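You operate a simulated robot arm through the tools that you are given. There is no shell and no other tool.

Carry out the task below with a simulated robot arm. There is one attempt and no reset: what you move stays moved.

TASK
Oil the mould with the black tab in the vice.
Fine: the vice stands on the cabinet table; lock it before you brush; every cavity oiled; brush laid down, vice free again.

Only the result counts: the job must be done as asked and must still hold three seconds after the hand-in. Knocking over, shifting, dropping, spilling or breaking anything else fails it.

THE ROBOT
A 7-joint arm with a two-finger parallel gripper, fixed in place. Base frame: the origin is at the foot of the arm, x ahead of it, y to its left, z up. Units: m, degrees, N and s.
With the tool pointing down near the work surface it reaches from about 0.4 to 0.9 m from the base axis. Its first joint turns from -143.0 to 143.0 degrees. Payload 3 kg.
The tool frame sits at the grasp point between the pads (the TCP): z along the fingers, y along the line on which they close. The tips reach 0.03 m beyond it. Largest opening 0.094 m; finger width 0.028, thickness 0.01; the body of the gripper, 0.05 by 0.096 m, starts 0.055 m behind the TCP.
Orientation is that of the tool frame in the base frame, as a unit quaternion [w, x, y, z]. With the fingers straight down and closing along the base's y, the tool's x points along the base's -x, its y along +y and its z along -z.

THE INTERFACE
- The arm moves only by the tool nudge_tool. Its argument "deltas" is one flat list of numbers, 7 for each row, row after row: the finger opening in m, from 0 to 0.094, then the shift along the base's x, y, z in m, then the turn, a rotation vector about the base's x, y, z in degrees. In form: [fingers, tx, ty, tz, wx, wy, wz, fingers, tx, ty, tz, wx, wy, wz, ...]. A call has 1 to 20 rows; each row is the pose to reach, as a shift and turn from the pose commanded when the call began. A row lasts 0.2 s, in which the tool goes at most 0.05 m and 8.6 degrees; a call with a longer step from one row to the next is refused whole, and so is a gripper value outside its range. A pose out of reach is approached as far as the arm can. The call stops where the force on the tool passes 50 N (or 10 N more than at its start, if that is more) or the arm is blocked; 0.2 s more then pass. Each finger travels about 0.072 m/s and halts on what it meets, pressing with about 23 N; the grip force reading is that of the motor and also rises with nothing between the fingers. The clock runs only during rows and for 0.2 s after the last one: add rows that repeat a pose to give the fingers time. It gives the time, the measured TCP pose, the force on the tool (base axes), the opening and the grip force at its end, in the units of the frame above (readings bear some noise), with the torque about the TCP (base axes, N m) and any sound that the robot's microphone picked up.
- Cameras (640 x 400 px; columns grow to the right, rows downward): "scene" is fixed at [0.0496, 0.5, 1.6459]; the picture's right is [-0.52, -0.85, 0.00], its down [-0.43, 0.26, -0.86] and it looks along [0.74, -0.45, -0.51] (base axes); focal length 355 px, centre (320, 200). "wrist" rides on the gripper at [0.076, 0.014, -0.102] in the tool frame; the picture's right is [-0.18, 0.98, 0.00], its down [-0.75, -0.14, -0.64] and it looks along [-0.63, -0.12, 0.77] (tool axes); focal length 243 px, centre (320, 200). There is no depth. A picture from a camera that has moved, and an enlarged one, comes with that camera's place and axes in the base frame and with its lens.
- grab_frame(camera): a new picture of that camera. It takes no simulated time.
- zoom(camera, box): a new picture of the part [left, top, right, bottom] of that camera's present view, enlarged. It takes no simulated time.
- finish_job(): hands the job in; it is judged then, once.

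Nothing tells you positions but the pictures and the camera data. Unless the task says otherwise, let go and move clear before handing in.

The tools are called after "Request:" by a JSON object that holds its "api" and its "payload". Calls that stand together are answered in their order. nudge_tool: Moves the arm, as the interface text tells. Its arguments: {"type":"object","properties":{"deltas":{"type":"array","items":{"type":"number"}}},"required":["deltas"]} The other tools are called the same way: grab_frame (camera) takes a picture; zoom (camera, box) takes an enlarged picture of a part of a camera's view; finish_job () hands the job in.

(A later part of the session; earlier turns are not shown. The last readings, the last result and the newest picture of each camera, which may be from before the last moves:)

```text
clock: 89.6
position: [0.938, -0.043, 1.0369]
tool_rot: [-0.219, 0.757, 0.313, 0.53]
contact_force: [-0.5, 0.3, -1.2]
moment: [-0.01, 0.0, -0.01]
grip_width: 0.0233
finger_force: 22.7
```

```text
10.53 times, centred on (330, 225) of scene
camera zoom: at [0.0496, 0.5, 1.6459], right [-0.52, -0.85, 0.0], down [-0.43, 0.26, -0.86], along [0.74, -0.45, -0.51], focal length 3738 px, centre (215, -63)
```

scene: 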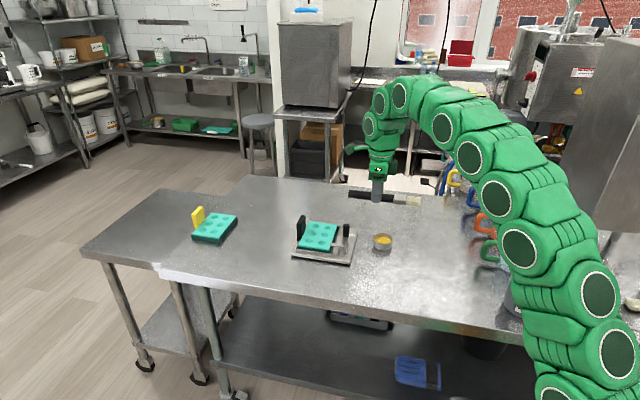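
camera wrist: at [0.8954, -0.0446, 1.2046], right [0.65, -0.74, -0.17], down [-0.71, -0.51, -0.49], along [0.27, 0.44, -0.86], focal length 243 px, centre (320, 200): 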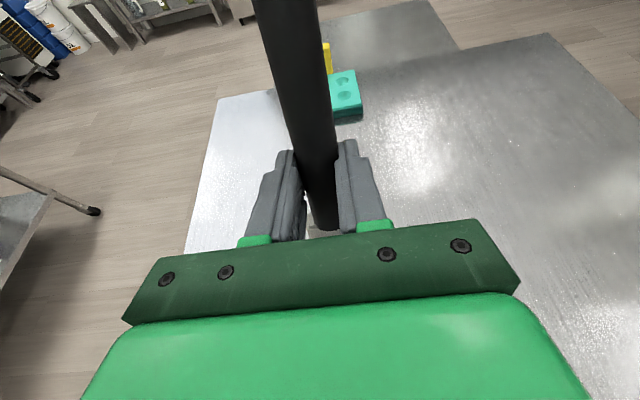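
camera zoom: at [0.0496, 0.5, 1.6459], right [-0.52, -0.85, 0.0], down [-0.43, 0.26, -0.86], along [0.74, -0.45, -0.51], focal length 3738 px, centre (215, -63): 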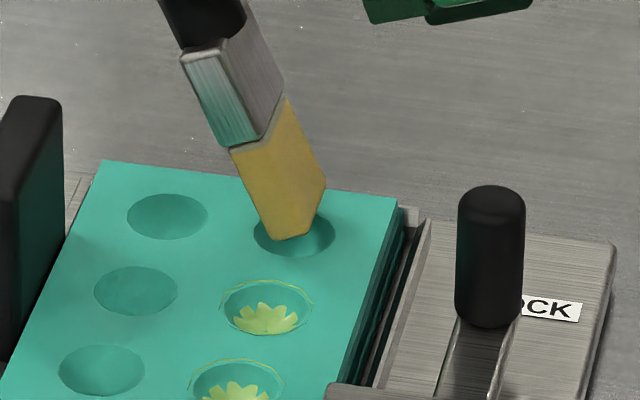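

The bristles look golden again. Now the strokes in c13.

Request:
{"api": "nudge_tool", "payload": {"deltas": [0.0, -0.002, 0.002, -0.002, 0, 0, 0, 0.0, 0.0025, -0.0025, -0.003, 0, 0, 0, 0.0, -0.0065, 0.0065, -0.003, 0, 0, 0, 0.0, 0.0025, -0.0025, -0.003, 0, 0, 0, 0.0, -0.0065, 0.0065, -0.003, 0, 0, 0, 0.0, 0.002, 0.006, -0.003, 0, 0, 0, 0.0, -0.006, -0.002, -0.003, 0, 0, 0, 0.0, 0.002, 0.006, -0.003, 0, 0, 0, 0.0, -0.006, -0.002, -0.003, 0, 0, 0, 0.0, -0.002, 0.002, -0.003, 0, 0, 0]}}

Request:
{"api": "nudge_tool", "payload": {"deltas": [0.0, 0, 0, 0.01, 0, 0, 0, 0.0, 0.0, 0.0, 0.03, 0, 0, 0, 0.0, -0.01, 0.03, 0.06, 0, 0, 0, 0.0, -0.01, 0.03, 0.06, 0, 0, 0]}}

Request:
{"api": "zoom", "payload": {"camera": "scene", "box": [300, 208, 364, 258]}}

```text
clock: 91.8
position: [0.9356, -0.0404, 1.0336]
tool_rot: [-0.22, 0.757, 0.314, 0.529]
contact_force: [0.5, 0.4, -1.6]
moment: [-0.01, 0.01, -0.01]
grip_width: 0.0231
finger_force: 22.8
```

```text
clock: 92.8
position: [0.9236, -0.0106, 1.0917]
tool_rot: [-0.219, 0.757, 0.314, 0.53]
contact_force: [-0.3, -1.2, -0.3]
moment: [-0.05, 0.01, -0.02]
grip_width: 0.0232
finger_force: 22.9
```

```text
8.00 times, centred on (332, 233) of scene
camera zoom: at [0.0496, 0.5, 1.6459], right [-0.52, -0.85, 0.0], down [-0.43, 0.26, -0.86], along [0.74, -0.45, -0.51], focal length 2841 px, centre (224, -64)
```

zoom: 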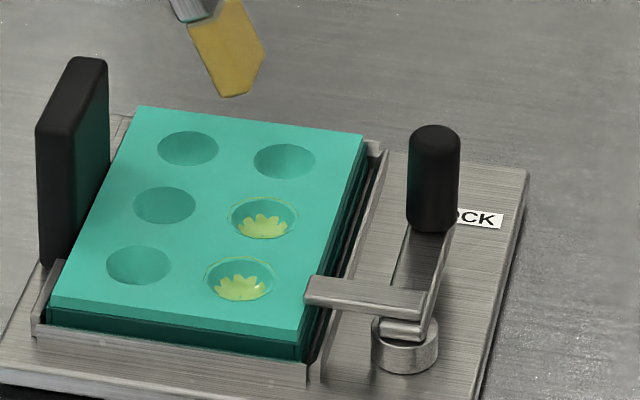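

Still not registering, though nothing touched there, so I suspect the tip isn't actually meeting the cavity surface. I'll go back and descend in small steps until I feel light contact.

Request:
{"api": "nudge_tool", "payload": {"deltas": [0.0, 0.0125, -0.031, 0, 0, 0, 0, 0.0, 0.0125, -0.031, -0.03, 0, 0, 0, 0.0, 0.0125, -0.031, -0.055, 0, 0, 0, 0.0, 0.0125, -0.031, -0.0605, 0, 0, 0, 0.0, 0.0125, -0.031, -0.0605, 0, 0, 0]}}

Request:
{"api": "nudge_tool", "payload": {"deltas": [0.0, 0, 0, -0.001, 0, 0, 0, 0.0, 0, 0, -0.002, 0, 0, 0, 0.0, 0, 0, -0.002, 0, 0, 0]}}

Request:
{"api": "zoom", "payload": {"camera": "scene", "box": [318, 212, 350, 234]}}

```text
clock: 94.0
position: [0.9385, -0.0418, 1.0318]
tool_rot: [-0.219, 0.757, 0.313, 0.53]
contact_force: [0.4, 0.0, 3.3]
moment: [-0.02, -0.08, -0.02]
grip_width: 0.0233
finger_force: 23.0
```

```text
clock: 94.8
position: [0.9382, -0.0417, 1.0319]
tool_rot: [-0.219, 0.756, 0.313, 0.531]
contact_force: [1.6, 1.2, 15.3]
moment: [0.0, 0.07, 0.0]
grip_width: 0.0234
finger_force: 23.0
```

```text
16.00 times, centred on (334, 223) of scene
camera zoom: at [0.0496, 0.5, 1.6459], right [-0.52, -0.85, 0.0], down [-0.43, 0.26, -0.86], along [0.74, -0.45, -0.51], focal length 5682 px, centre (96, -168)
```

zoom: 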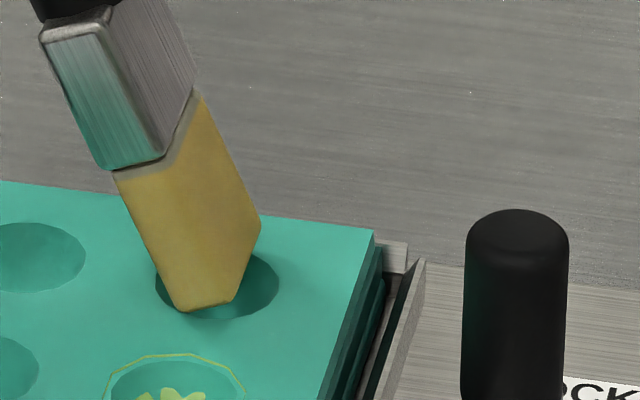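

Contact at z≈1.032 with about 15 N. I'll back off 1 mm to lighten it and brush with strokes here.

Request:
{"api": "nudge_tool", "payload": {"deltas": [0.0, -0.002, -0.002, 0.001, 0, 0, 0, 0.0, 0.0022, -0.0062, 0.001, 0, 0, 0, 0.0, -0.0062, 0.0022, 0.001, 0, 0, 0, 0.0, 0.0022, -0.0062, 0.001, 0, 0, 0, 0.0, -0.0062, 0.0022, 0.001, 0, 0, 0, 0.0, 0.0015, 0.0015, 0.001, 0, 0, 0, 0.0, -0.0055, -0.0055, 0.001, 0, 0, 0, 0.0, 0.0015, 0.0015, 0.001, 0, 0, 0, 0.0, -0.0055, -0.0055, 0.001, 0, 0, 0, 0.0, -0.002, -0.002, 0.001, 0, 0, 0]}}

Request:
{"api": "nudge_tool", "payload": {"deltas": [0.0, 0, 0, 0.01, 0, 0, 0, 0.0, 0.0, 0.0, 0.03, 0, 0, 0, 0.0, -0.01, 0.03, 0.06, 0, 0, 0, 0.0, -0.01, 0.03, 0.06, 0, 0, 0]}}

Request:
{"api": "zoom", "payload": {"camera": "scene", "box": [300, 208, 364, 258]}}

```text
clock: 97.0
position: [0.937, -0.0437, 1.0318]
tool_rot: [-0.219, 0.757, 0.313, 0.53]
contact_force: [-0.5, 0.0, -1.0]
moment: [-0.01, -0.01, 0.06]
grip_width: 0.0231
finger_force: 22.7
```

```text
clock: 98.0
position: [0.9254, -0.0126, 1.0932]
tool_rot: [-0.22, 0.757, 0.314, 0.529]
contact_force: [0.1, 0.6, -0.2]
moment: [-0.02, 0.03, 0.0]
grip_width: 0.0234
finger_force: 23.1
```

```text
8.00 times, centred on (332, 233) of scene
camera zoom: at [0.0496, 0.5, 1.6459], right [-0.52, -0.85, 0.0], down [-0.43, 0.26, -0.86], along [0.74, -0.45, -0.51], focal length 2841 px, centre (224, -64)
```

zoom: 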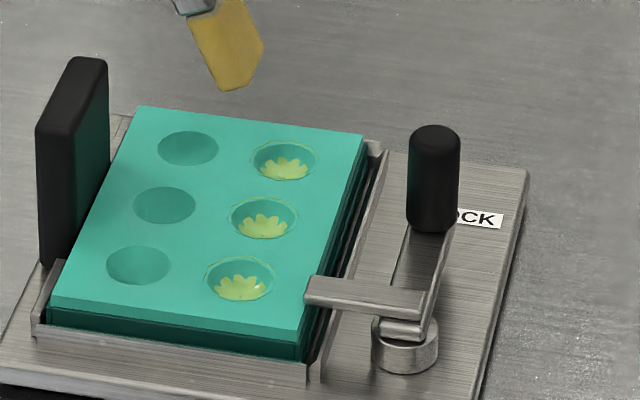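

All three clamp-side cavities are done, and the key was going down to light contact. For the tab-side row I'll pitch the brush 13° more upright so its ferrule clears the tab, then move over c21.

Request:
{"api": "nudge_tool", "payload": {"deltas": [0.0, -0.012, 0.014, 0.01, 4.6, -4.6, 0, 0.0, -0.025, 0.028, 0.01, 9.19, -9.19, 0, 0.0, -0.038, 0.0422, 0.005, 9.19, -9.19, 0, 0.0, -0.038, 0.0422, -0.02, 9.19, -9.19, 0, 0.0, -0.038, 0.0422, -0.045, 9.19, -9.19, 0, 0.0, -0.038, 0.0422, -0.045, 9.19, -9.19, 0]}}

Request:
{"api": "zoom", "payload": {"camera": "scene", "box": [296, 195, 360, 255]}}

Request:
{"api": "zoom", "payload": {"camera": "scene", "box": [298, 216, 342, 252]}}

```text
clock: 99.4
position: [0.8889, 0.0296, 1.0468]
tool_rot: [-0.254, 0.692, 0.287, 0.612]
contact_force: [0.6, 0.3, 0.3]
moment: [-0.02, -0.02, -0.02]
grip_width: 0.0233
finger_force: 22.6
```

```text
6.67 times, centred on (328, 225) of scene
camera zoom: at [0.0496, 0.5, 1.6459], right [-0.52, -0.85, 0.0], down [-0.43, 0.26, -0.86], along [0.74, -0.45, -0.51], focal length 2368 px, centre (267, 33)
```

zoom: 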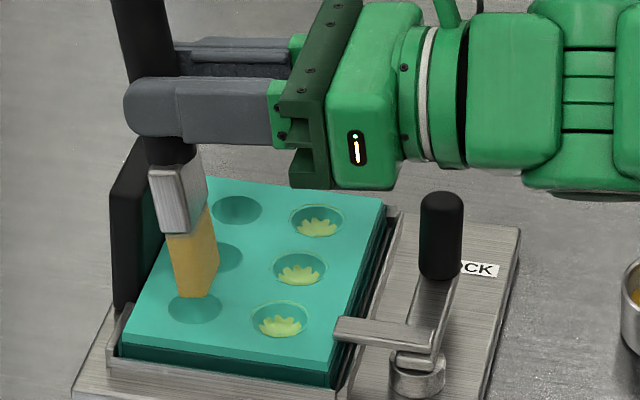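

```text
11.11 times, centred on (320, 234) of scene
camera zoom: at [0.0496, 0.5, 1.6459], right [-0.52, -0.85, 0.0], down [-0.43, 0.26, -0.86], along [0.74, -0.45, -0.51], focal length 3946 px, centre (320, -178)
```

zoom: 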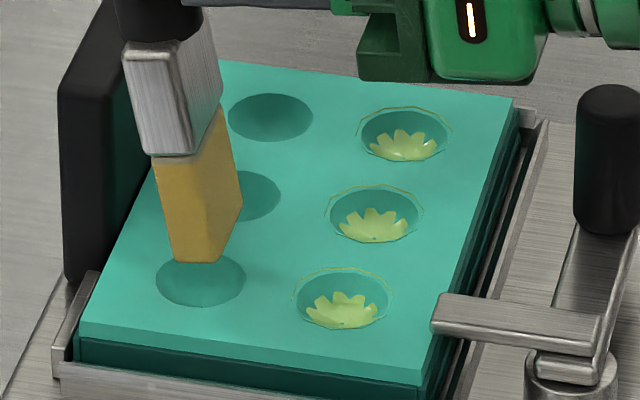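

Good alignment over c21. I'll lower until I feel light contact.

Request:
{"api": "nudge_tool", "payload": {"deltas": [0.0, -0.0015, -0.001, -0.006, 0, 0, 0, 0.0, -0.0015, -0.001, -0.012, 0, 0, 0, 0.0, -0.0015, -0.001, -0.0135, 0, 0, 0, 0.0, -0.0015, -0.001, -0.0135, 0, 0, 0]}}

Request:
{"api": "zoom", "payload": {"camera": "scene", "box": [298, 216, 342, 252]}}

```text
clock: 100.4
position: [0.8854, 0.0284, 1.0329]
tool_rot: [-0.253, 0.692, 0.287, 0.612]
contact_force: [-0.1, -0.5, 3.5]
moment: [-0.06, 0.0, 0.02]
grip_width: 0.0229
finger_force: 22.6
```

```text
11.11 times, centred on (320, 234) of scene
camera zoom: at [0.0496, 0.5, 1.6459], right [-0.52, -0.85, 0.0], down [-0.43, 0.26, -0.86], along [0.74, -0.45, -0.51], focal length 3946 px, centre (320, -178)
```

zoom: 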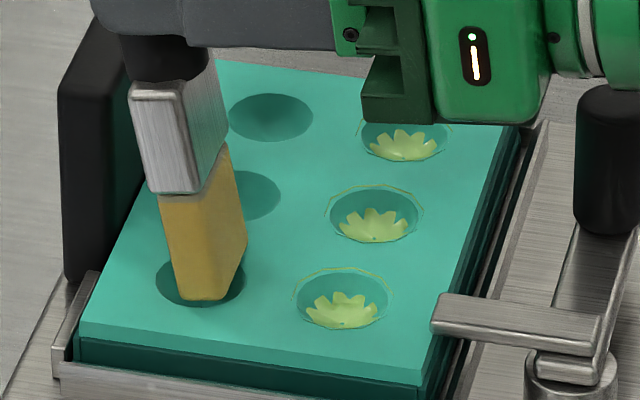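

Light contact of about 4 N, nicely centred. Stroking c21 now.

Request:
{"api": "nudge_tool", "payload": {"deltas": [0.0, 0.0042, -0.0042, -0.0008, 0, 0, 0, 0.0, -0.0042, 0.0042, -0.0008, 0, 0, 0, 0.0, 0.0042, -0.0042, -0.0008, 0, 0, 0, 0.0, -0.0042, 0.0042, -0.0008, 0, 0, 0, 0.0, 0.0035, 0.0035, -0.0008, 0, 0, 0, 0.0, -0.0035, -0.0035, -0.0008, 0, 0, 0, 0.0, 0.0035, 0.0035, -0.0008, 0, 0, 0, 0.0, -0.0035, -0.0035, -0.0008, 0, 0, 0, 0.0, 0, 0, -0.0008, 0, 0, 0]}}

Request:
{"api": "nudge_tool", "payload": {"deltas": [0.0, 0, 0, 0.01, 0, 0, 0, 0.0, 0.0, 0.0, 0.03, 0, 0, 0, 0.0, -0.01, -0.01, 0.06, 0, 0, 0, 0.0, -0.01, -0.01, 0.06, 0, 0, 0]}}

Request:
{"api": "zoom", "payload": {"camera": "scene", "box": [296, 200, 364, 258]}}

```text
clock: 102.4
position: [0.8874, 0.0273, 1.032]
tool_rot: [-0.253, 0.692, 0.286, 0.613]
contact_force: [-3.2, -1.7, 6.7]
moment: [-0.29, 0.31, 0.0]
grip_width: 0.0231
finger_force: 23.3
```

```text
clock: 103.4
position: [0.8764, 0.0172, 1.091]
tool_rot: [-0.254, 0.692, 0.287, 0.612]
contact_force: [0.6, 0.5, -1.2]
moment: [0.02, 0.02, 0.0]
grip_width: 0.0231
finger_force: 22.7
```

```text
6.90 times, centred on (330, 229) of scene
camera zoom: at [0.0496, 0.5, 1.6459], right [-0.52, -0.85, 0.0], down [-0.43, 0.26, -0.86], along [0.74, -0.45, -0.51], focal length 2449 px, centre (251, 0)
```

zoom: 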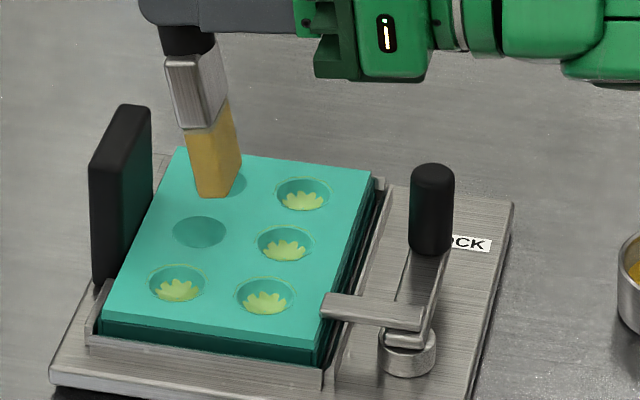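

Four done. Next is the middle tab-side cavity (c22).

Request:
{"api": "nudge_tool", "payload": {"deltas": [0.0, 0.0205, -0.01, 0, 0, 0, 0, 0.0, 0.0411, -0.0197, 0, 0, 0, 0, 0.0, 0.0411, -0.0197, -0.03, 0, 0, 0, 0.0, 0.0411, -0.0197, -0.05, 0, 0, 0, 0.0, 0.0411, -0.0197, -0.055, 0, 0, 0, 0.0, 0.0411, -0.0197, -0.055, 0, 0, 0]}}

Request:
{"api": "zoom", "payload": {"camera": "scene", "box": [298, 210, 342, 246]}}

```text
clock: 104.8
position: [0.9172, -0.0006, 1.0372]
tool_rot: [-0.253, 0.692, 0.286, 0.613]
contact_force: [-0.3, -0.7, -1.3]
moment: [-0.02, 0.03, -0.01]
grip_width: 0.0233
finger_force: 23.1
```

```text
11.11 times, centred on (320, 228) of scene
camera zoom: at [0.0496, 0.5, 1.6459], right [-0.52, -0.85, 0.0], down [-0.43, 0.26, -0.86], along [0.74, -0.45, -0.51], focal length 3946 px, centre (320, -111)
```

zoom: 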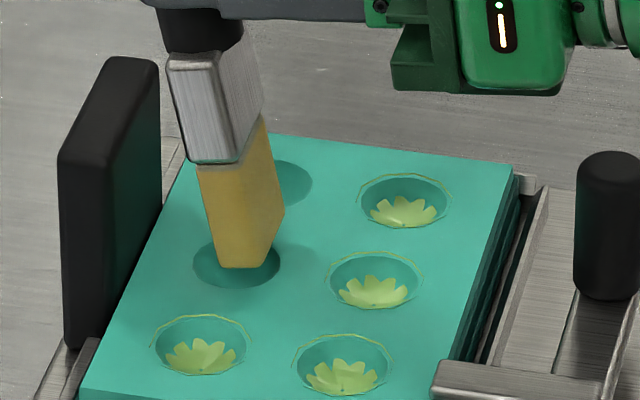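

Request:
{"api": "nudge_tool", "payload": {"deltas": [0.0, 0.0014, 0.001, -0.003, 0, 0, 0, 0.0, 0.0014, 0.001, -0.0045, 0, 0, 0, 0.0, 0.0056, -0.0032, -0.0052, 0, 0, 0, 0.0, -0.0028, 0.0052, -0.0052, 0, 0, 0, 0.0, 0.0056, -0.0032, -0.0052, 0, 0, 0, 0.0, -0.0028, 0.0052, -0.0052, 0, 0, 0, 0.0, 0.0049, 0.0045, -0.0052, 0, 0, 0, 0.0, -0.0021, -0.0025, -0.0052, 0, 0, 0, 0.0, 0.0049, 0.0045, -0.0052, 0, 0, 0, 0.0, -0.0021, -0.0025, -0.0052, 0, 0, 0, 0.0, 0.0014, 0.001, -0.0052, 0, 0, 0]}}

Request:
{"api": "nudge_tool", "payload": {"deltas": [0.0, 0, 0, 0.01, 0, 0, 0, 0.0, 0.0, 0.0, 0.03, 0, 0, 0, 0.0, -0.01, -0.01, 0.06, 0, 0, 0, 0.0, -0.01, -0.01, 0.06, 0, 0, 0]}}

Request:
{"api": "zoom", "payload": {"camera": "scene", "box": [296, 200, 364, 258]}}

```text
clock: 107.2
position: [0.9187, -0.0012, 1.0333]
tool_rot: [-0.253, 0.692, 0.286, 0.612]
contact_force: [0.5, -0.5, -1.1]
moment: [0.02, 0.01, 0.01]
grip_width: 0.0232
finger_force: 22.4
```

```text
clock: 108.2
position: [0.9108, -0.0094, 1.0935]
tool_rot: [-0.253, 0.692, 0.286, 0.612]
contact_force: [0.2, 0.2, 0.1]
moment: [0.0, 0.02, 0.01]
grip_width: 0.0233
finger_force: 23.1
```

```text
6.90 times, centred on (330, 229) of scene
camera zoom: at [0.0496, 0.5, 1.6459], right [-0.52, -0.85, 0.0], down [-0.43, 0.26, -0.86], along [0.74, -0.45, -0.51], focal length 2449 px, centre (251, 0)
```

zoom: 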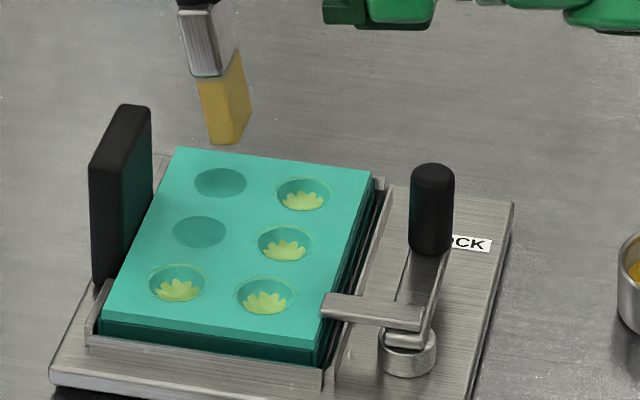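

Not registered yet, since there was no contact force at that depth. I'll redo it a bit deeper until I feel contact.

Request:
{"api": "nudge_tool", "payload": {"deltas": [0.0, 0.009, 0.0092, 0, 0, 0, 0, 0.0, 0.009, 0.0092, -0.03, 0, 0, 0, 0.0, 0.009, 0.0092, -0.055, 0, 0, 0, 0.0, 0.009, 0.0092, -0.0615, 0, 0, 0, 0.0, 0.009, 0.0092, -0.0615, 0, 0, 0]}}

Request:
{"api": "zoom", "payload": {"camera": "scene", "box": [298, 210, 342, 246]}}

```text
clock: 109.4
position: [0.9182, -0.0018, 1.0322]
tool_rot: [-0.253, 0.692, 0.287, 0.612]
contact_force: [0.8, 0.9, 3.9]
moment: [0.0, -0.05, 0.0]
grip_width: 0.0232
finger_force: 23.1
```

```text
11.11 times, centred on (320, 228) of scene
camera zoom: at [0.0496, 0.5, 1.6459], right [-0.52, -0.85, 0.0], down [-0.43, 0.26, -0.86], along [0.74, -0.45, -0.51], focal length 3946 px, centre (320, -111)
```

zoom: 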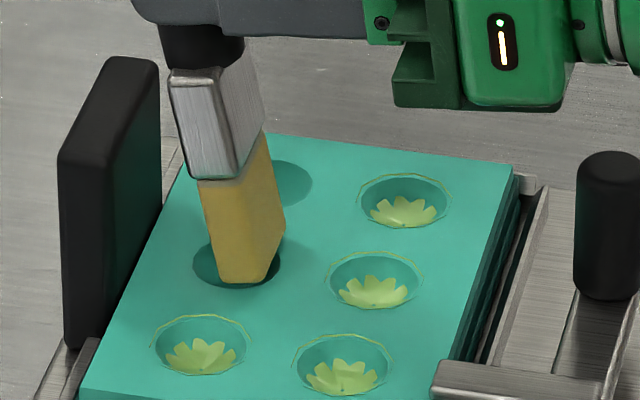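

Light contact now. Stroking again.

Request:
{"api": "nudge_tool", "payload": {"deltas": [0.0, 0.0042, -0.0042, -0.0008, 0, 0, 0, 0.0, -0.0042, 0.0042, -0.0008, 0, 0, 0, 0.0, 0.0042, -0.0042, -0.0008, 0, 0, 0, 0.0, -0.0042, 0.0042, -0.0008, 0, 0, 0, 0.0, 0.0035, 0.0035, -0.0008, 0, 0, 0, 0.0, -0.0035, -0.0035, -0.0008, 0, 0, 0, 0.0, 0.0035, 0.0035, -0.0008, 0, 0, 0, 0.0, -0.0035, -0.0035, -0.0008, 0, 0, 0, 0.0, 0, 0, -0.0008, 0, 0, 0]}}

Request:
{"api": "nudge_tool", "payload": {"deltas": [0.0, 0, 0, 0.01, 0, 0, 0, 0.0, 0.0, 0.0, 0.03, 0, 0, 0, 0.0, -0.01, -0.01, 0.06, 0, 0, 0, 0.0, -0.01, -0.01, 0.06, 0, 0, 0]}}

Request:
{"api": "zoom", "payload": {"camera": "scene", "box": [296, 200, 364, 258]}}

```text
clock: 111.4
position: [0.9176, -0.0019, 1.0305]
tool_rot: [-0.254, 0.692, 0.287, 0.613]
contact_force: [0.9, 0.2, -0.3]
moment: [0.03, 0.01, -0.01]
grip_width: 0.0233
finger_force: 23.0
```

```text
clock: 112.4
position: [0.9076, -0.012, 1.09]
tool_rot: [-0.253, 0.692, 0.286, 0.612]
contact_force: [-0.5, -0.2, -0.2]
moment: [-0.03, 0.01, -0.01]
grip_width: 0.0234
finger_force: 23.0
```

```text
6.90 times, centred on (330, 229) of scene
camera zoom: at [0.0496, 0.5, 1.6459], right [-0.52, -0.85, 0.0], down [-0.43, 0.26, -0.86], along [0.74, -0.45, -0.51], focal length 2449 px, centre (251, 0)
```

zoom: 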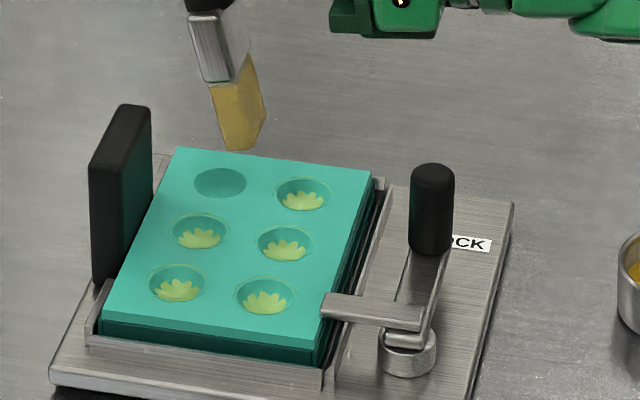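

Five done, one left: the far tab-side cavity (c23).

Request:
{"api": "nudge_tool", "payload": {"deltas": [0.0, 0.021, -0.0107, 0, 0, 0, 0, 0.0, 0.0419, -0.0213, 0, 0, 0, 0, 0.0, 0.0419, -0.0213, -0.03, 0, 0, 0, 0.0, 0.0419, -0.0213, -0.05, 0, 0, 0, 0.0, 0.0419, -0.0213, -0.055, 0, 0, 0, 0.0, 0.0419, -0.0213, -0.055, 0, 0, 0]}}

Request:
{"api": "zoom", "payload": {"camera": "scene", "box": [300, 204, 344, 240]}}

```text
clock: 113.8
position: [0.9478, -0.0337, 1.0358]
tool_rot: [-0.253, 0.692, 0.286, 0.612]
contact_force: [0.5, -0.5, -0.3]
moment: [-0.04, 0.04, -0.04]
grip_width: 0.0232
finger_force: 23.1
```

```text
11.11 times, centred on (322, 222) of scene
camera zoom: at [0.0496, 0.5, 1.6459], right [-0.52, -0.85, 0.0], down [-0.43, 0.26, -0.86], along [0.74, -0.45, -0.51], focal length 3946 px, centre (298, -44)
```

zoom: 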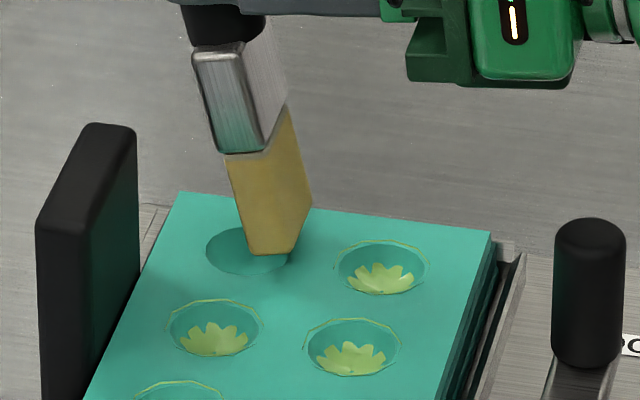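

The tip is about 7 mm short in U because the brush has pivoted slightly in the grip. I'll shift to centre and lower to contact.

Request:
{"api": "nudge_tool", "payload": {"deltas": [0.0, 0.0048, 0.0048, 0.004, 0, 0, 0, 0.0, 0.0048, 0.0048, 0, 0, 0, 0, 0.0, 0.0048, 0.0048, -0.003, 0, 0, 0, 0.0, 0.0048, 0.0048, -0.005, 0, 0, 0, 0.0, 0.0048, 0.0048, -0.005, 0, 0, 0]}}

Request:
{"api": "zoom", "payload": {"camera": "scene", "box": [300, 204, 344, 240]}}

```text
clock: 115.0
position: [0.9556, -0.0281, 1.0301]
tool_rot: [-0.255, 0.691, 0.288, 0.612]
contact_force: [-0.2, -0.2, -0.9]
moment: [0.02, -0.02, -0.03]
grip_width: 0.023
finger_force: 22.8
```

```text
11.11 times, centred on (322, 222) of scene
camera zoom: at [0.0496, 0.5, 1.6459], right [-0.52, -0.85, 0.0], down [-0.43, 0.26, -0.86], along [0.74, -0.45, -0.51], focal length 3946 px, centre (298, -44)
```

zoom: 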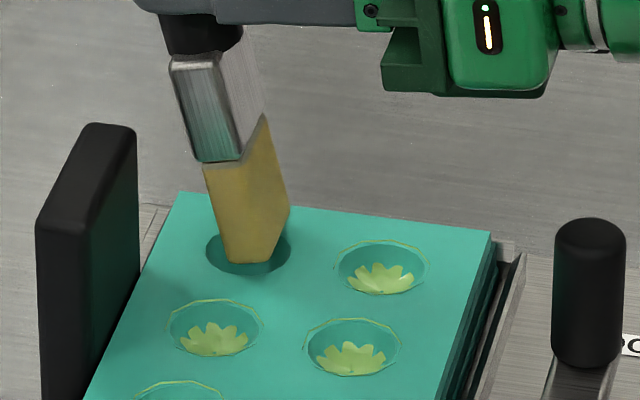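

Request:
{"api": "nudge_tool", "payload": {"deltas": [0.0, 0, 0, -0.001, 0, 0, 0, 0.0, 0, 0, -0.002, 0, 0, 0, 0.0, 0, 0, -0.002, 0, 0, 0]}}

```text
clock: 115.8
position: [0.955, -0.029, 1.0298]
tool_rot: [-0.253, 0.691, 0.287, 0.613]
contact_force: [0.5, -0.7, 10.2]
moment: [-0.04, -0.01, 0.01]
grip_width: 0.0231
finger_force: 23.2
```

Contact of about 11 N at z≈1.030. I'll ease back slightly and stroke.

Request:
{"api": "nudge_tool", "payload": {"deltas": [0.0, 0.0042, -0.0042, 0.0003, 0, 0, 0, 0.0, -0.0042, 0.0042, 0.0003, 0, 0, 0, 0.0, 0.0042, -0.0042, 0.0003, 0, 0, 0, 0.0, -0.0042, 0.0042, 0.0003, 0, 0, 0, 0.0, 0.0035, 0.0035, 0.0003, 0, 0, 0, 0.0, -0.0035, -0.0035, 0.0003, 0, 0, 0, 0.0, 0.0035, 0.0035, 0.0003, 0, 0, 0, 0.0, -0.0035, -0.0035, 0.0003, 0, 0, 0, 0.0, 0, 0, 0.0003, 0, 0, 0]}}

Request:
{"api": "nudge_tool", "payload": {"deltas": [0.0, 0, 0, 0.01, 0, 0, 0, 0.0, 0.0, 0.0, 0.03, 0, 0, 0, 0.0, -0.01, -0.01, 0.06, 0, 0, 0, 0.0, -0.02, -0.02, 0.07, 0, 0, 0, 0.0, -0.02, -0.02, 0.07, 0, 0, 0]}}

Request:
{"api": "zoom", "payload": {"camera": "scene", "box": [296, 200, 364, 258]}}

```text
clock: 117.8
position: [0.956, -0.0284, 1.0286]
tool_rot: [-0.252, 0.693, 0.286, 0.612]
contact_force: [-0.4, -0.2, -0.6]
moment: [-0.02, 0.02, 0.0]
grip_width: 0.0228
finger_force: 22.6
```

```text
clock: 119.0
position: [0.9338, -0.0486, 1.0978]
tool_rot: [-0.254, 0.692, 0.286, 0.612]
contact_force: [0.5, 0.1, -0.7]
moment: [-0.01, 0.03, -0.01]
grip_width: 0.0235
finger_force: 23.2
```

```text
6.90 times, centred on (330, 229) of scene
camera zoom: at [0.0496, 0.5, 1.6459], right [-0.52, -0.85, 0.0], down [-0.43, 0.26, -0.86], along [0.74, -0.45, -0.51], focal length 2449 px, centre (251, 0)
```

zoom: 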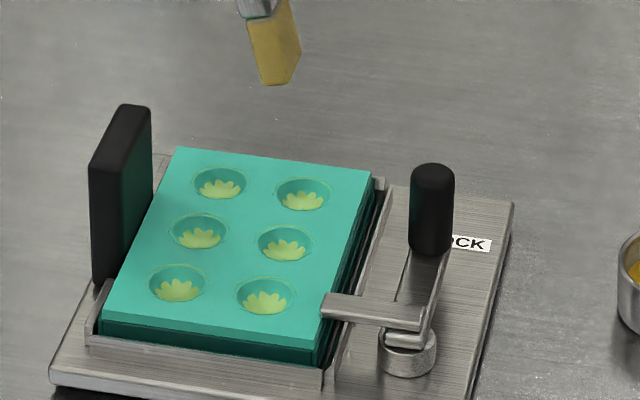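

All six cavities now show oil. Next I'll lay the brush down: raise, bring the tool back to vertical, and move to the brush's clear spot in front of the vice.

Request:
{"api": "nudge_tool", "payload": {"deltas": [0.0, 0, 0, 0.03, 0, 0, 0, 0.0, 0, 0, 0.06, 0, 0, 0, 0.0, -0.0198, 0.0094, 0.06, -5.34, 5.34, 0, 0.0, -0.0397, 0.0189, 0.06, -10.67, 10.67, 0, 0.0, -0.0595, 0.0283, 0.06, -16.0, 16.0, 0, 0.0, -0.0793, 0.0377, 0.06, -21.34, 21.34, 0, 0.0, -0.0992, 0.0472, 0.06, -26.68, 26.68, 0, 0.0, -0.119, 0.0566, 0.06, -32.0, 32.0, 0, 0.0, -0.1389, 0.066, 0.06, -37.35, 37.35, 0, 0.0, -0.1587, 0.0755, 0.06, -42.68, 42.68, 0, 0.0, -0.1785, 0.0849, 0.06, -48.0, 48.0, 0, 0.0, -0.1984, 0.0944, 0.06, -53.35, 53.35, 0, 0.0, -0.2182, 0.1038, 0.06, -56.5, 56.5, 0, 0.0, -0.2182, 0.1038, 0.06, -56.5, 56.5, 0]}}

Request:
{"api": "zoom", "payload": {"camera": "scene", "box": [280, 170, 400, 270]}}

Request:
{"api": "grab_frame", "payload": {"camera": "wrist"}}

```text
clock: 122.0
position: [0.7155, 0.0539, 1.1581]
tool_rot: [-0.01, 0.923, 0.383, 0.024]
contact_force: [0.5, -0.5, -0.7]
moment: [0.03, 0.01, -0.01]
grip_width: 0.0231
finger_force: 23.0
```

```text
4.00 times, centred on (340, 220) of scene
camera zoom: at [0.0496, 0.5, 1.6459], right [-0.52, -0.85, 0.0], down [-0.43, 0.26, -0.86], along [0.74, -0.45, -0.51], focal length 1421 px, centre (240, 120)
```

zoom: 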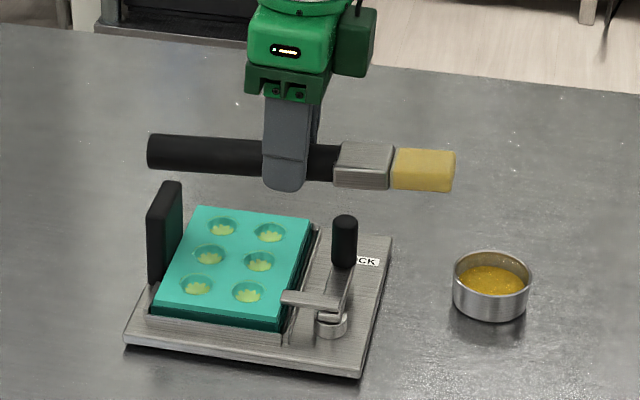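

```text
taken
camera wrist: at [0.7766, 0.0948, 1.2646], right [0.56, -0.82, -0.01], down [-0.66, -0.46, 0.6], along [-0.5, -0.33, -0.8], focal length 243 px, centre (320, 200)
```

wrist: 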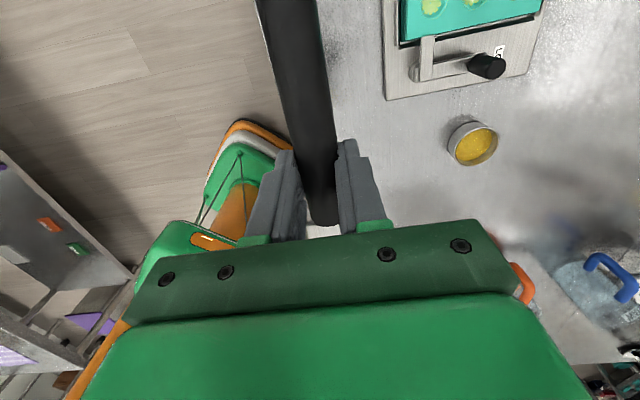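

The brush is held with the bristle end about 4° high. I'll level it with a small pitch, then lower towards the table.

Request:
{"api": "nudge_tool", "payload": {"deltas": [0.0, 0, 0, 0, 3.1, -3.1, 0, 0.0, 0, 0, -0.045, 3.1, -3.1, 0, 0.0, 0, 0, -0.09, 3.1, -3.1, 0, 0.0, 0, 0, -0.135, 3.1, -3.1, 0, 0.0, 0, 0, -0.18, 3.1, -3.1, 0, 0.0, 0, 0, -0.215, 3.1, -3.1, 0, 0.0, 0, 0, -0.215, 3.1, -3.1, 0]}}

Request:
{"api": "zoom", "payload": {"camera": "scene", "box": [280, 235, 376, 300]}}

Request:
{"api": "grab_frame", "payload": {"camera": "wrist"}}

```text
clock: 123.6
position: [0.7156, 0.058, 0.9414]
tool_rot: [-0.025, 0.922, 0.382, 0.059]
contact_force: [0.2, 0.1, -0.5]
moment: [0.06, 0.01, 0.01]
grip_width: 0.0229
finger_force: 23.2
```

```text
6.15 times, centred on (328, 268) of scene
camera zoom: at [0.0496, 0.5, 1.6459], right [-0.52, -0.85, 0.0], down [-0.43, 0.26, -0.86], along [0.74, -0.45, -0.51], focal length 2186 px, centre (271, -215)
```

zoom: 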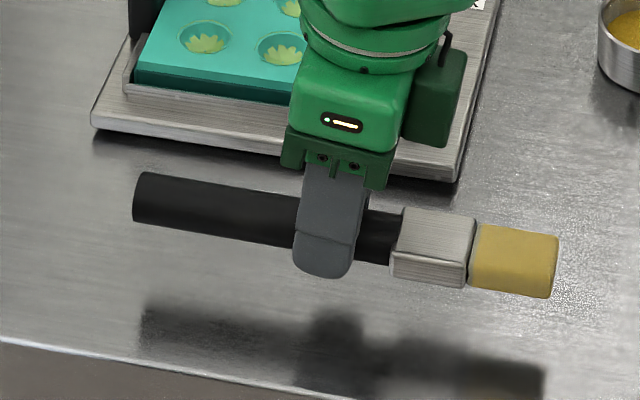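

```text
taken
camera wrist: at [0.7701, 0.0923, 1.0527], right [0.57, -0.82, -0.02], down [-0.69, -0.49, 0.54], along [-0.46, -0.29, -0.84], focal length 243 px, centre (320, 200)
```

wrist: 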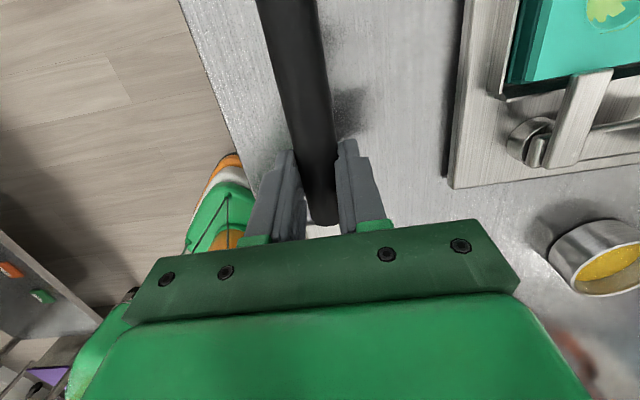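

The brush is level now, about 2.5 cm above the table. Lowering gently until contact.

Request:
{"api": "nudge_tool", "payload": {"deltas": [0.0, 0, 0, -0.01, 0, 0, 0, 0.0, 0, 0, -0.02, 0, 0, 0, 0.0, 0, 0, -0.025, 0, 0, 0, 0.0, 0, 0, -0.025, 0, 0, 0]}}

Request:
{"api": "zoom", "payload": {"camera": "scene", "box": [280, 240, 376, 305]}}

```text
clock: 124.6
position: [0.7164, 0.0568, 0.9184]
tool_rot: [-0.025, 0.922, 0.382, 0.06]
contact_force: [0.0, -0.4, -1.5]
moment: [0.0, -0.01, -0.01]
grip_width: 0.0235
finger_force: 22.8
```

```text
6.15 times, centred on (328, 272) of scene
camera zoom: at [0.0496, 0.5, 1.6459], right [-0.52, -0.85, 0.0], down [-0.43, 0.26, -0.86], along [0.74, -0.45, -0.51], focal length 2186 px, centre (271, -246)
```

zoom: 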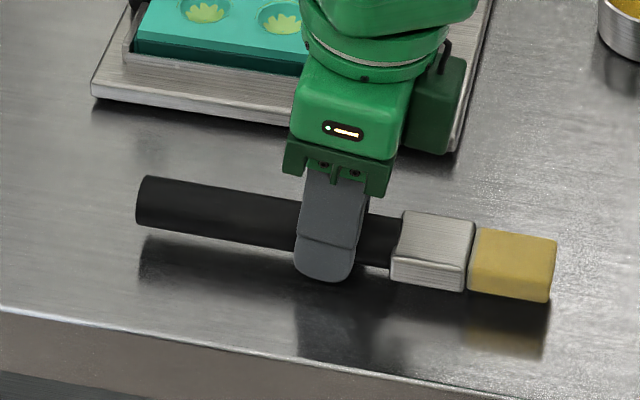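

Request:
{"api": "nudge_tool", "payload": {"deltas": [0.0, 0, 0, -0.0015, 0, 0, 0, 0.0, 0, 0, -0.003, 0, 0, 0, 0.0, 0, 0, -0.003, 0, 0, 0]}}

Request:
{"api": "zoom", "payload": {"camera": "scene", "box": [280, 250, 376, 305]}}

```text
clock: 125.4
position: [0.7154, 0.0557, 0.9162]
tool_rot: [-0.025, 0.922, 0.381, 0.06]
contact_force: [-0.7, 0.5, -0.6]
moment: [0.01, 0.0, 0.0]
grip_width: 0.0233
finger_force: 23.3
```

```text
6.67 times, centred on (328, 278) of scene
camera zoom: at [0.0496, 0.5, 1.6459], right [-0.52, -0.85, 0.0], down [-0.43, 0.26, -0.86], along [0.74, -0.45, -0.51], focal length 2368 px, centre (267, -317)
```

zoom: 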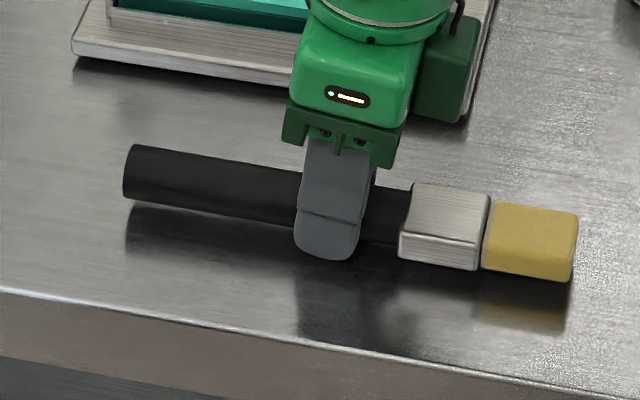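

Request:
{"api": "nudge_tool", "payload": {"deltas": [0.0, 0, 0, -0.001, 0, 0, 0, 0.0, 0, 0, -0.002, 0, 0, 0, 0.0, 0, 0, -0.002, 0, 0, 0]}}

```text
clock: 126.2
position: [0.7166, 0.0547, 0.9136]
tool_rot: [-0.026, 0.922, 0.382, 0.06]
contact_force: [0.8, 0.1, -1.2]
moment: [0.0, 0.01, -0.01]
grip_width: 0.0231
finger_force: 22.8
```

Request:
{"api": "nudge_tool", "payload": {"deltas": [0.0, 0, 0, -0.001, 0, 0, 0, 0.0, 0, 0, -0.0015, 0, 0, 0, 0.0, 0, 0, -0.0015, 0, 0, 0]}}

Request:
{"api": "zoom", "payload": {"camera": "scene", "box": [280, 250, 376, 305]}}

```text
clock: 127.0
position: [0.7162, 0.0561, 0.9117]
tool_rot: [-0.025, 0.922, 0.382, 0.061]
contact_force: [-0.8, 0.1, -1.2]
moment: [-0.04, 0.01, 0.03]
grip_width: 0.0234
finger_force: 23.0
```

```text
6.67 times, centred on (328, 278) of scene
camera zoom: at [0.0496, 0.5, 1.6459], right [-0.52, -0.85, 0.0], down [-0.43, 0.26, -0.86], along [0.74, -0.45, -0.51], focal length 2368 px, centre (267, -317)
```

zoom: 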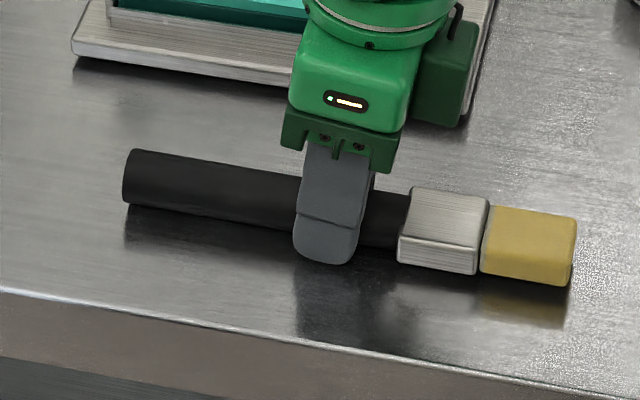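

Request:
{"api": "nudge_tool", "payload": {"deltas": [0.0, 0, 0, -0.001, 0, 0, 0, 0.0, 0, 0, -0.0015, 0, 0, 0, 0.0, 0, 0, -0.0015, 0, 0, 0]}}

```text
clock: 127.8
position: [0.7164, 0.0557, 0.9113]
tool_rot: [-0.025, 0.922, 0.381, 0.061]
contact_force: [-8.4, 2.3, 32.4]
moment: [-0.04, 0.55, 0.02]
grip_width: 0.0233
finger_force: 23.1
```

Firm contact with the table. I'll ease up 1.5 mm and release the brush.

Request:
{"api": "nudge_tool", "payload": {"deltas": [0.0, 0, 0, 0.0015, 0, 0, 0, 0.0, 0, 0, 0.0018, 0, 0, 0, 0.04, 0, 0, 0.002, 0, 0, 0, 0.06, 0, 0, 0.002, 0, 0, 0, 0.08, 0, 0, 0.003, 0, 0, 0, 0.08, 0, 0, 0.003, 0, 0, 0]}}

Request:
{"api": "zoom", "payload": {"camera": "scene", "box": [280, 250, 376, 305]}}

```text
clock: 129.2
position: [0.7169, 0.0547, 0.914]
tool_rot: [-0.025, 0.922, 0.382, 0.061]
contact_force: [-0.3, -0.3, 0.4]
moment: [-0.01, 0.04, -0.04]
grip_width: 0.0802
finger_force: 0.0
```

```text
6.67 times, centred on (328, 278) of scene
camera zoom: at [0.0496, 0.5, 1.6459], right [-0.52, -0.85, 0.0], down [-0.43, 0.26, -0.86], along [0.74, -0.45, -0.51], focal length 2368 px, centre (267, -317)
```

zoom: 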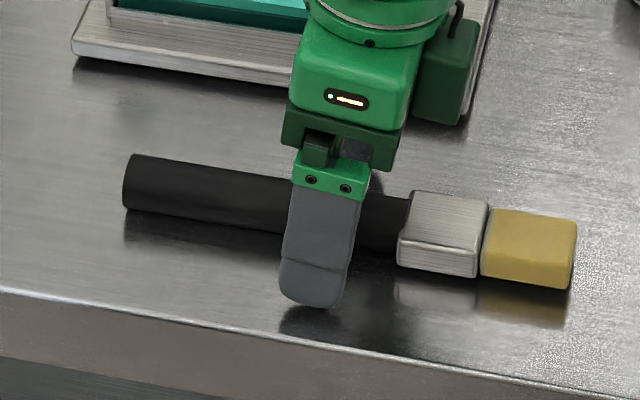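

The brush rests on the table. I'll lift clear, return to exactly vertical, and then turn for the handle.

Request:
{"api": "nudge_tool", "payload": {"deltas": [0.08, 0, 0, 0.01, 0, 0, 0, 0.09, 0, 0, 0.03, 0, 0, 0, 0.094, 0, 0, 0.07, 0, 0, 0, 0.094, 0, 0, 0.11, -2.5, 2.5, 0, 0.094, 0, 0, 0.15, -5.2, 5.2, 0, 0.094, 0, 0, 0.19, -5.2, 5.2, 0, 0.094, 0, 0, 0.19, -5.2, 5.2, 0]}}

Request:
{"api": "zoom", "payload": {"camera": "scene", "box": [280, 205, 400, 300]}}

Request:
{"api": "grab_frame", "payload": {"camera": "wrist"}}

```text
clock: 130.8
position: [0.7156, 0.0561, 1.1044]
tool_rot: [0.0, 0.924, 0.383, 0.001]
contact_force: [0.3, -0.8, 0.3]
moment: [0.0, 0.03, 0.03]
grip_width: 0.094
finger_force: 0.1
```

```text
4.21 times, centred on (340, 252) of scene
camera zoom: at [0.0496, 0.5, 1.6459], right [-0.52, -0.85, 0.0], down [-0.43, 0.26, -0.86], along [0.74, -0.45, -0.51], focal length 1495 px, centre (236, -21)
```

zoom: 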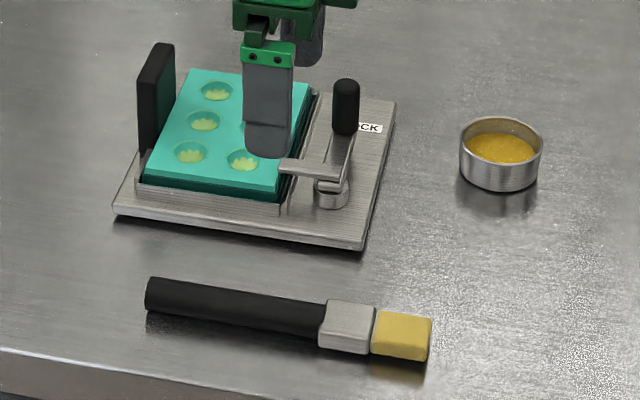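

```text
taken
camera wrist: at [0.7805, 0.1004, 1.207], right [0.57, -0.82, 0.0], down [-0.63, -0.43, 0.64], along [-0.53, -0.36, -0.77], focal length 243 px, centre (320, 200)
```

wrist: 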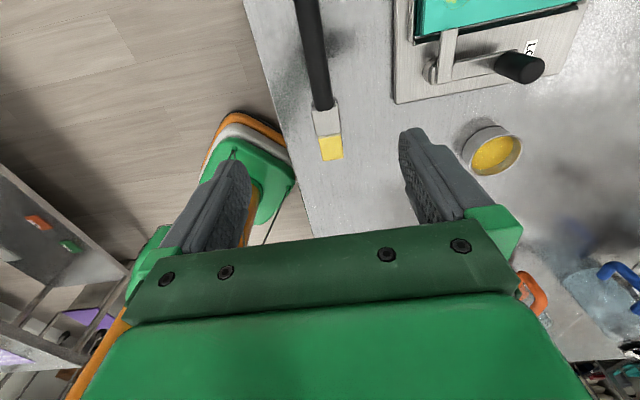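

The brush is lying flat and the area is clear. Next I'll yaw back and position half-open fingers above the lock knob, caging it with one finger on each side along the swing direction.

Request:
{"api": "nudge_tool", "payload": {"deltas": [0.094, 0.011, -0.0121, 0, 0, 0, 7.5, 0.094, 0.0221, -0.0242, 0, 0, 0, 15, 0.08, 0.0331, -0.0363, 0, 0, 0, 22.5, 0.07, 0.0441, -0.0484, 0, 0, 0, 30, 0.06, 0.0552, -0.0605, 0, 0, 0, 37.5, 0.05, 0.0662, -0.0726, 0, 0, 0, 45, 0.05, 0.0772, -0.0846, -0.01, 0, 0, 52.5, 0.05, 0.0883, -0.0967, -0.02, 0, 0, 60, 0.05, 0.0993, -0.1088, -0.035, 0, 0, 67.5, 0.05, 0.1103, -0.1209, -0.05, 0, 0, 75, 0.05, 0.1214, -0.133, -0.065, 0, 0, 82.5, 0.05, 0.1324, -0.1451, -0.08, 0, 0, 90, 0.05, 0.1324, -0.1451, -0.08, 0, 0, 90]}}

Request:
{"api": "grab_frame", "payload": {"camera": "wrist"}}

Request:
{"api": "zoom", "payload": {"camera": "scene", "box": [310, 200, 380, 262]}}

```text
clock: 133.6
position: [0.8508, -0.089, 1.0234]
tool_rot: [-0.001, 0.382, 0.924, 0.001]
contact_force: [0.0, -0.2, -0.5]
moment: [0.0, 0.01, -0.01]
grip_width: 0.0497
finger_force: 0.1
```

```text
taken
camera wrist: at [0.8066, -0.0251, 1.1263], right [0.82, 0.57, 0.0], down [0.44, -0.63, 0.64], along [0.36, -0.53, -0.77], focal length 243 px, centre (320, 200)
```

wrist: 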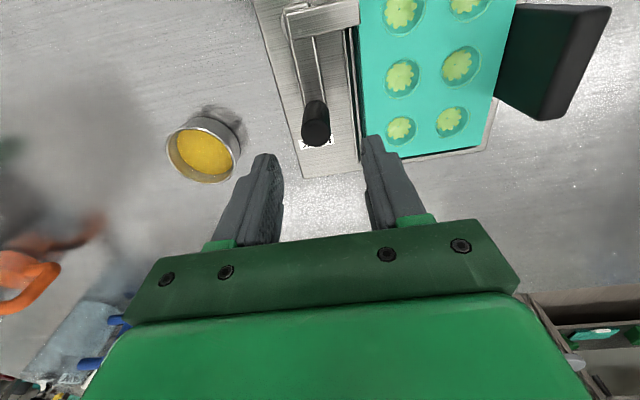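

```text
6.45 times, centred on (345, 231) of scene
camera zoom: at [0.0496, 0.5, 1.6459], right [-0.52, -0.85, 0.0], down [-0.43, 0.26, -0.86], along [0.74, -0.45, -0.51], focal length 2291 px, centre (159, 0)
```

zoom: 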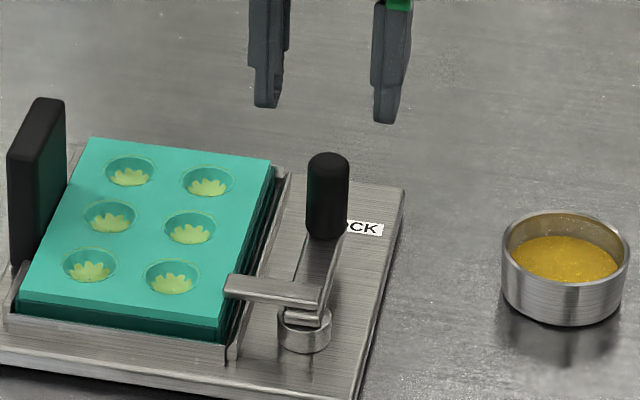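

The knob is centred between the fingers. I'll lower around it.

Request:
{"api": "nudge_tool", "payload": {"deltas": [0.05, -0.002, 0.0, -0.02, 0, 0, 0, 0.05, -0.002, 0.0, -0.04, 0, 0, 0, 0.05, -0.002, 0.0, -0.056, 0, 0, 0, 0.05, -0.002, 0.0, -0.056, 0, 0, 0]}}

Request:
{"api": "grab_frame", "payload": {"camera": "wrist"}}

Request:
{"api": "zoom", "payload": {"camera": "scene", "box": [310, 200, 380, 262]}}

```text
clock: 134.6
position: [0.8468, -0.0881, 0.9678]
tool_rot: [-0.001, 0.383, 0.924, 0.0]
contact_force: [-0.1, 0.4, 0.3]
moment: [-0.01, 0.02, 0.0]
grip_width: 0.05
finger_force: 0.0
```

```text
taken
camera wrist: at [0.8031, -0.0241, 1.0704], right [0.82, 0.57, 0.0], down [0.43, -0.63, 0.64], along [0.36, -0.53, -0.77], focal length 243 px, centre (320, 200)
```

wrist: 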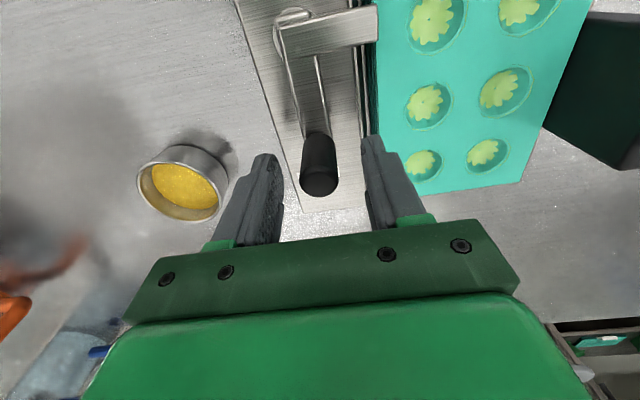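

```text
6.45 times, centred on (345, 231) of scene
camera zoom: at [0.0496, 0.5, 1.6459], right [-0.52, -0.85, 0.0], down [-0.43, 0.26, -0.86], along [0.74, -0.45, -0.51], focal length 2291 px, centre (159, 0)
```

zoom: 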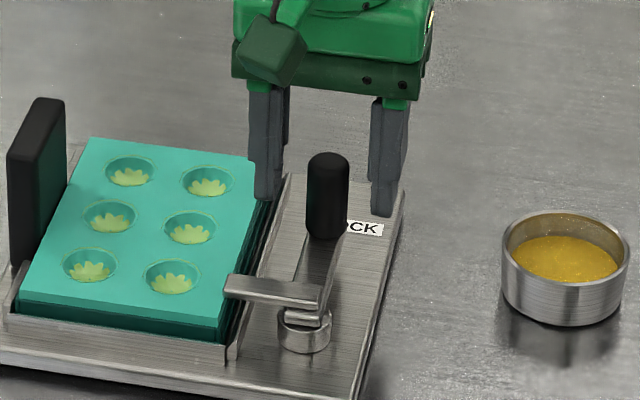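

The knob is caged. I'll narrow the cage and swing the handle back clockwise along its arc, checking midway.

Request:
{"api": "nudge_tool", "payload": {"deltas": [0.032, 0, 0, 0, 0, 0, 0, 0.032, 0, 0, 0, 0, 0, 0, 0.032, -0.0017, -0.0044, 0, 0, 0, 0, 0.032, -0.0054, -0.0072, 0, 0, 0, -4, 0.032, -0.0092, -0.0098, 0, 0, 0, -8, 0.032, -0.0132, -0.0121, 0, 0, 0, -12, 0.032, -0.0173, -0.0142, 0, 0, 0, -16, 0.032, -0.0216, -0.0159, 0, 0, 0, -20, 0.032, -0.0259, -0.0174, 0, 0, 0, -24, 0.032, -0.0259, -0.0174, 0, 0, 0, -24]}}

Request:
{"api": "zoom", "payload": {"camera": "scene", "box": [310, 200, 380, 262]}}

Request:
{"api": "grab_frame", "payload": {"camera": "wrist"}}

```text
clock: 136.8
position: [0.8216, -0.1071, 0.9683]
tool_rot: [-0.001, 0.567, 0.824, 0.001]
contact_force: [0.7, -0.2, 1.0]
moment: [0.02, 0.01, 0.02]
grip_width: 0.0324
finger_force: 0.6
```

```text
6.45 times, centred on (345, 231) of scene
camera zoom: at [0.0496, 0.5, 1.6459], right [-0.52, -0.85, 0.0], down [-0.43, 0.26, -0.86], along [0.74, -0.45, -0.51], focal length 2291 px, centre (159, 0)
```

zoom: 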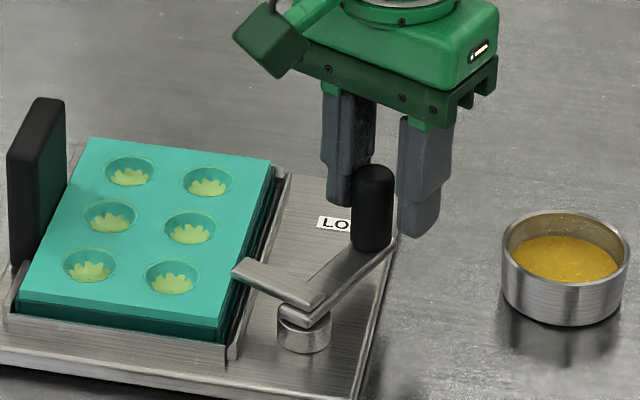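

```text
taken
camera wrist: at [0.8074, -0.0301, 1.0704], right [0.98, 0.18, 0.0], down [0.14, -0.76, 0.64], along [0.12, -0.63, -0.77], focal length 243 px, centre (320, 200)
```

wrist: 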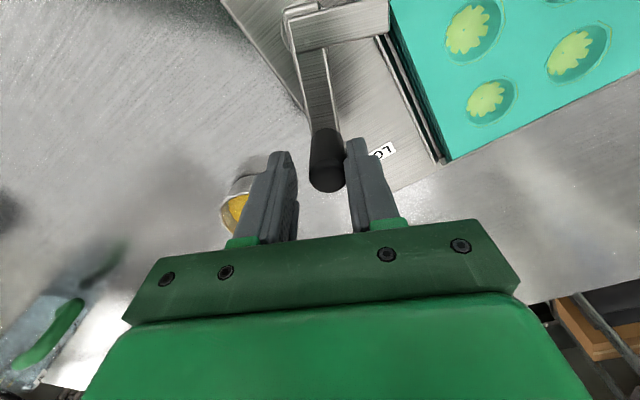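

The handle swings freely and the vice stays put. Continuing toward the original open position.

Request:
{"api": "nudge_tool", "payload": {"deltas": [0.032, -0.0045, -0.0011, 0, 0, 0, -4, 0.032, -0.0091, -0.0019, 0, 0, 0, -8, 0.032, -0.0137, -0.0024, 0, 0, 0, -12, 0.032, -0.0183, -0.0026, 0, 0, 0, -16, 0.032, -0.023, -0.0025, 0, 0, 0, -20, 0.032, -0.0276, -0.002, 0, 0, 0, -24, 0.032, -0.0321, -0.0012, 0, 0, 0, -28, 0.032, -0.0366, -0.0002, 0, 0, 0, -32, 0.032, -0.0366, -0.0002, 0, 0, 0, -32]}}

Request:
{"api": "zoom", "payload": {"camera": "scene", "box": [310, 200, 380, 262]}}

Request:
{"api": "grab_frame", "payload": {"camera": "wrist"}}

```text
clock: 138.8
position: [0.7849, -0.1063, 0.9674]
tool_rot: [-0.001, 0.772, 0.636, 0.0]
contact_force: [-0.1, -0.4, -0.3]
moment: [0.01, -0.02, 0.0]
grip_width: 0.0319
finger_force: 0.1
```

```text
6.45 times, centred on (345, 231) of scene
camera zoom: at [0.0496, 0.5, 1.6459], right [-0.52, -0.85, 0.0], down [-0.43, 0.26, -0.86], along [0.74, -0.45, -0.51], focal length 2291 px, centre (159, 0)
```

zoom: 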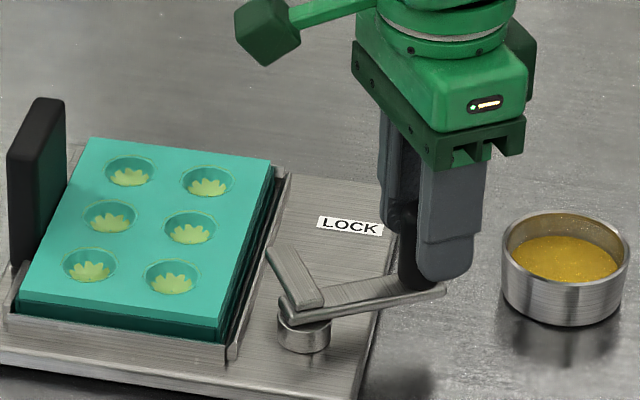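

```text
taken
camera wrist: at [0.8136, -0.0345, 1.0703], right [0.93, -0.37, 0.0], down [-0.28, -0.71, 0.64], along [-0.24, -0.6, -0.77], focal length 243 px, centre (320, 200)
```

wrist: 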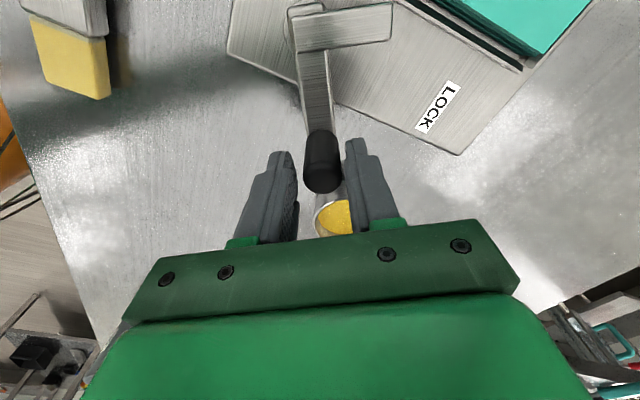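

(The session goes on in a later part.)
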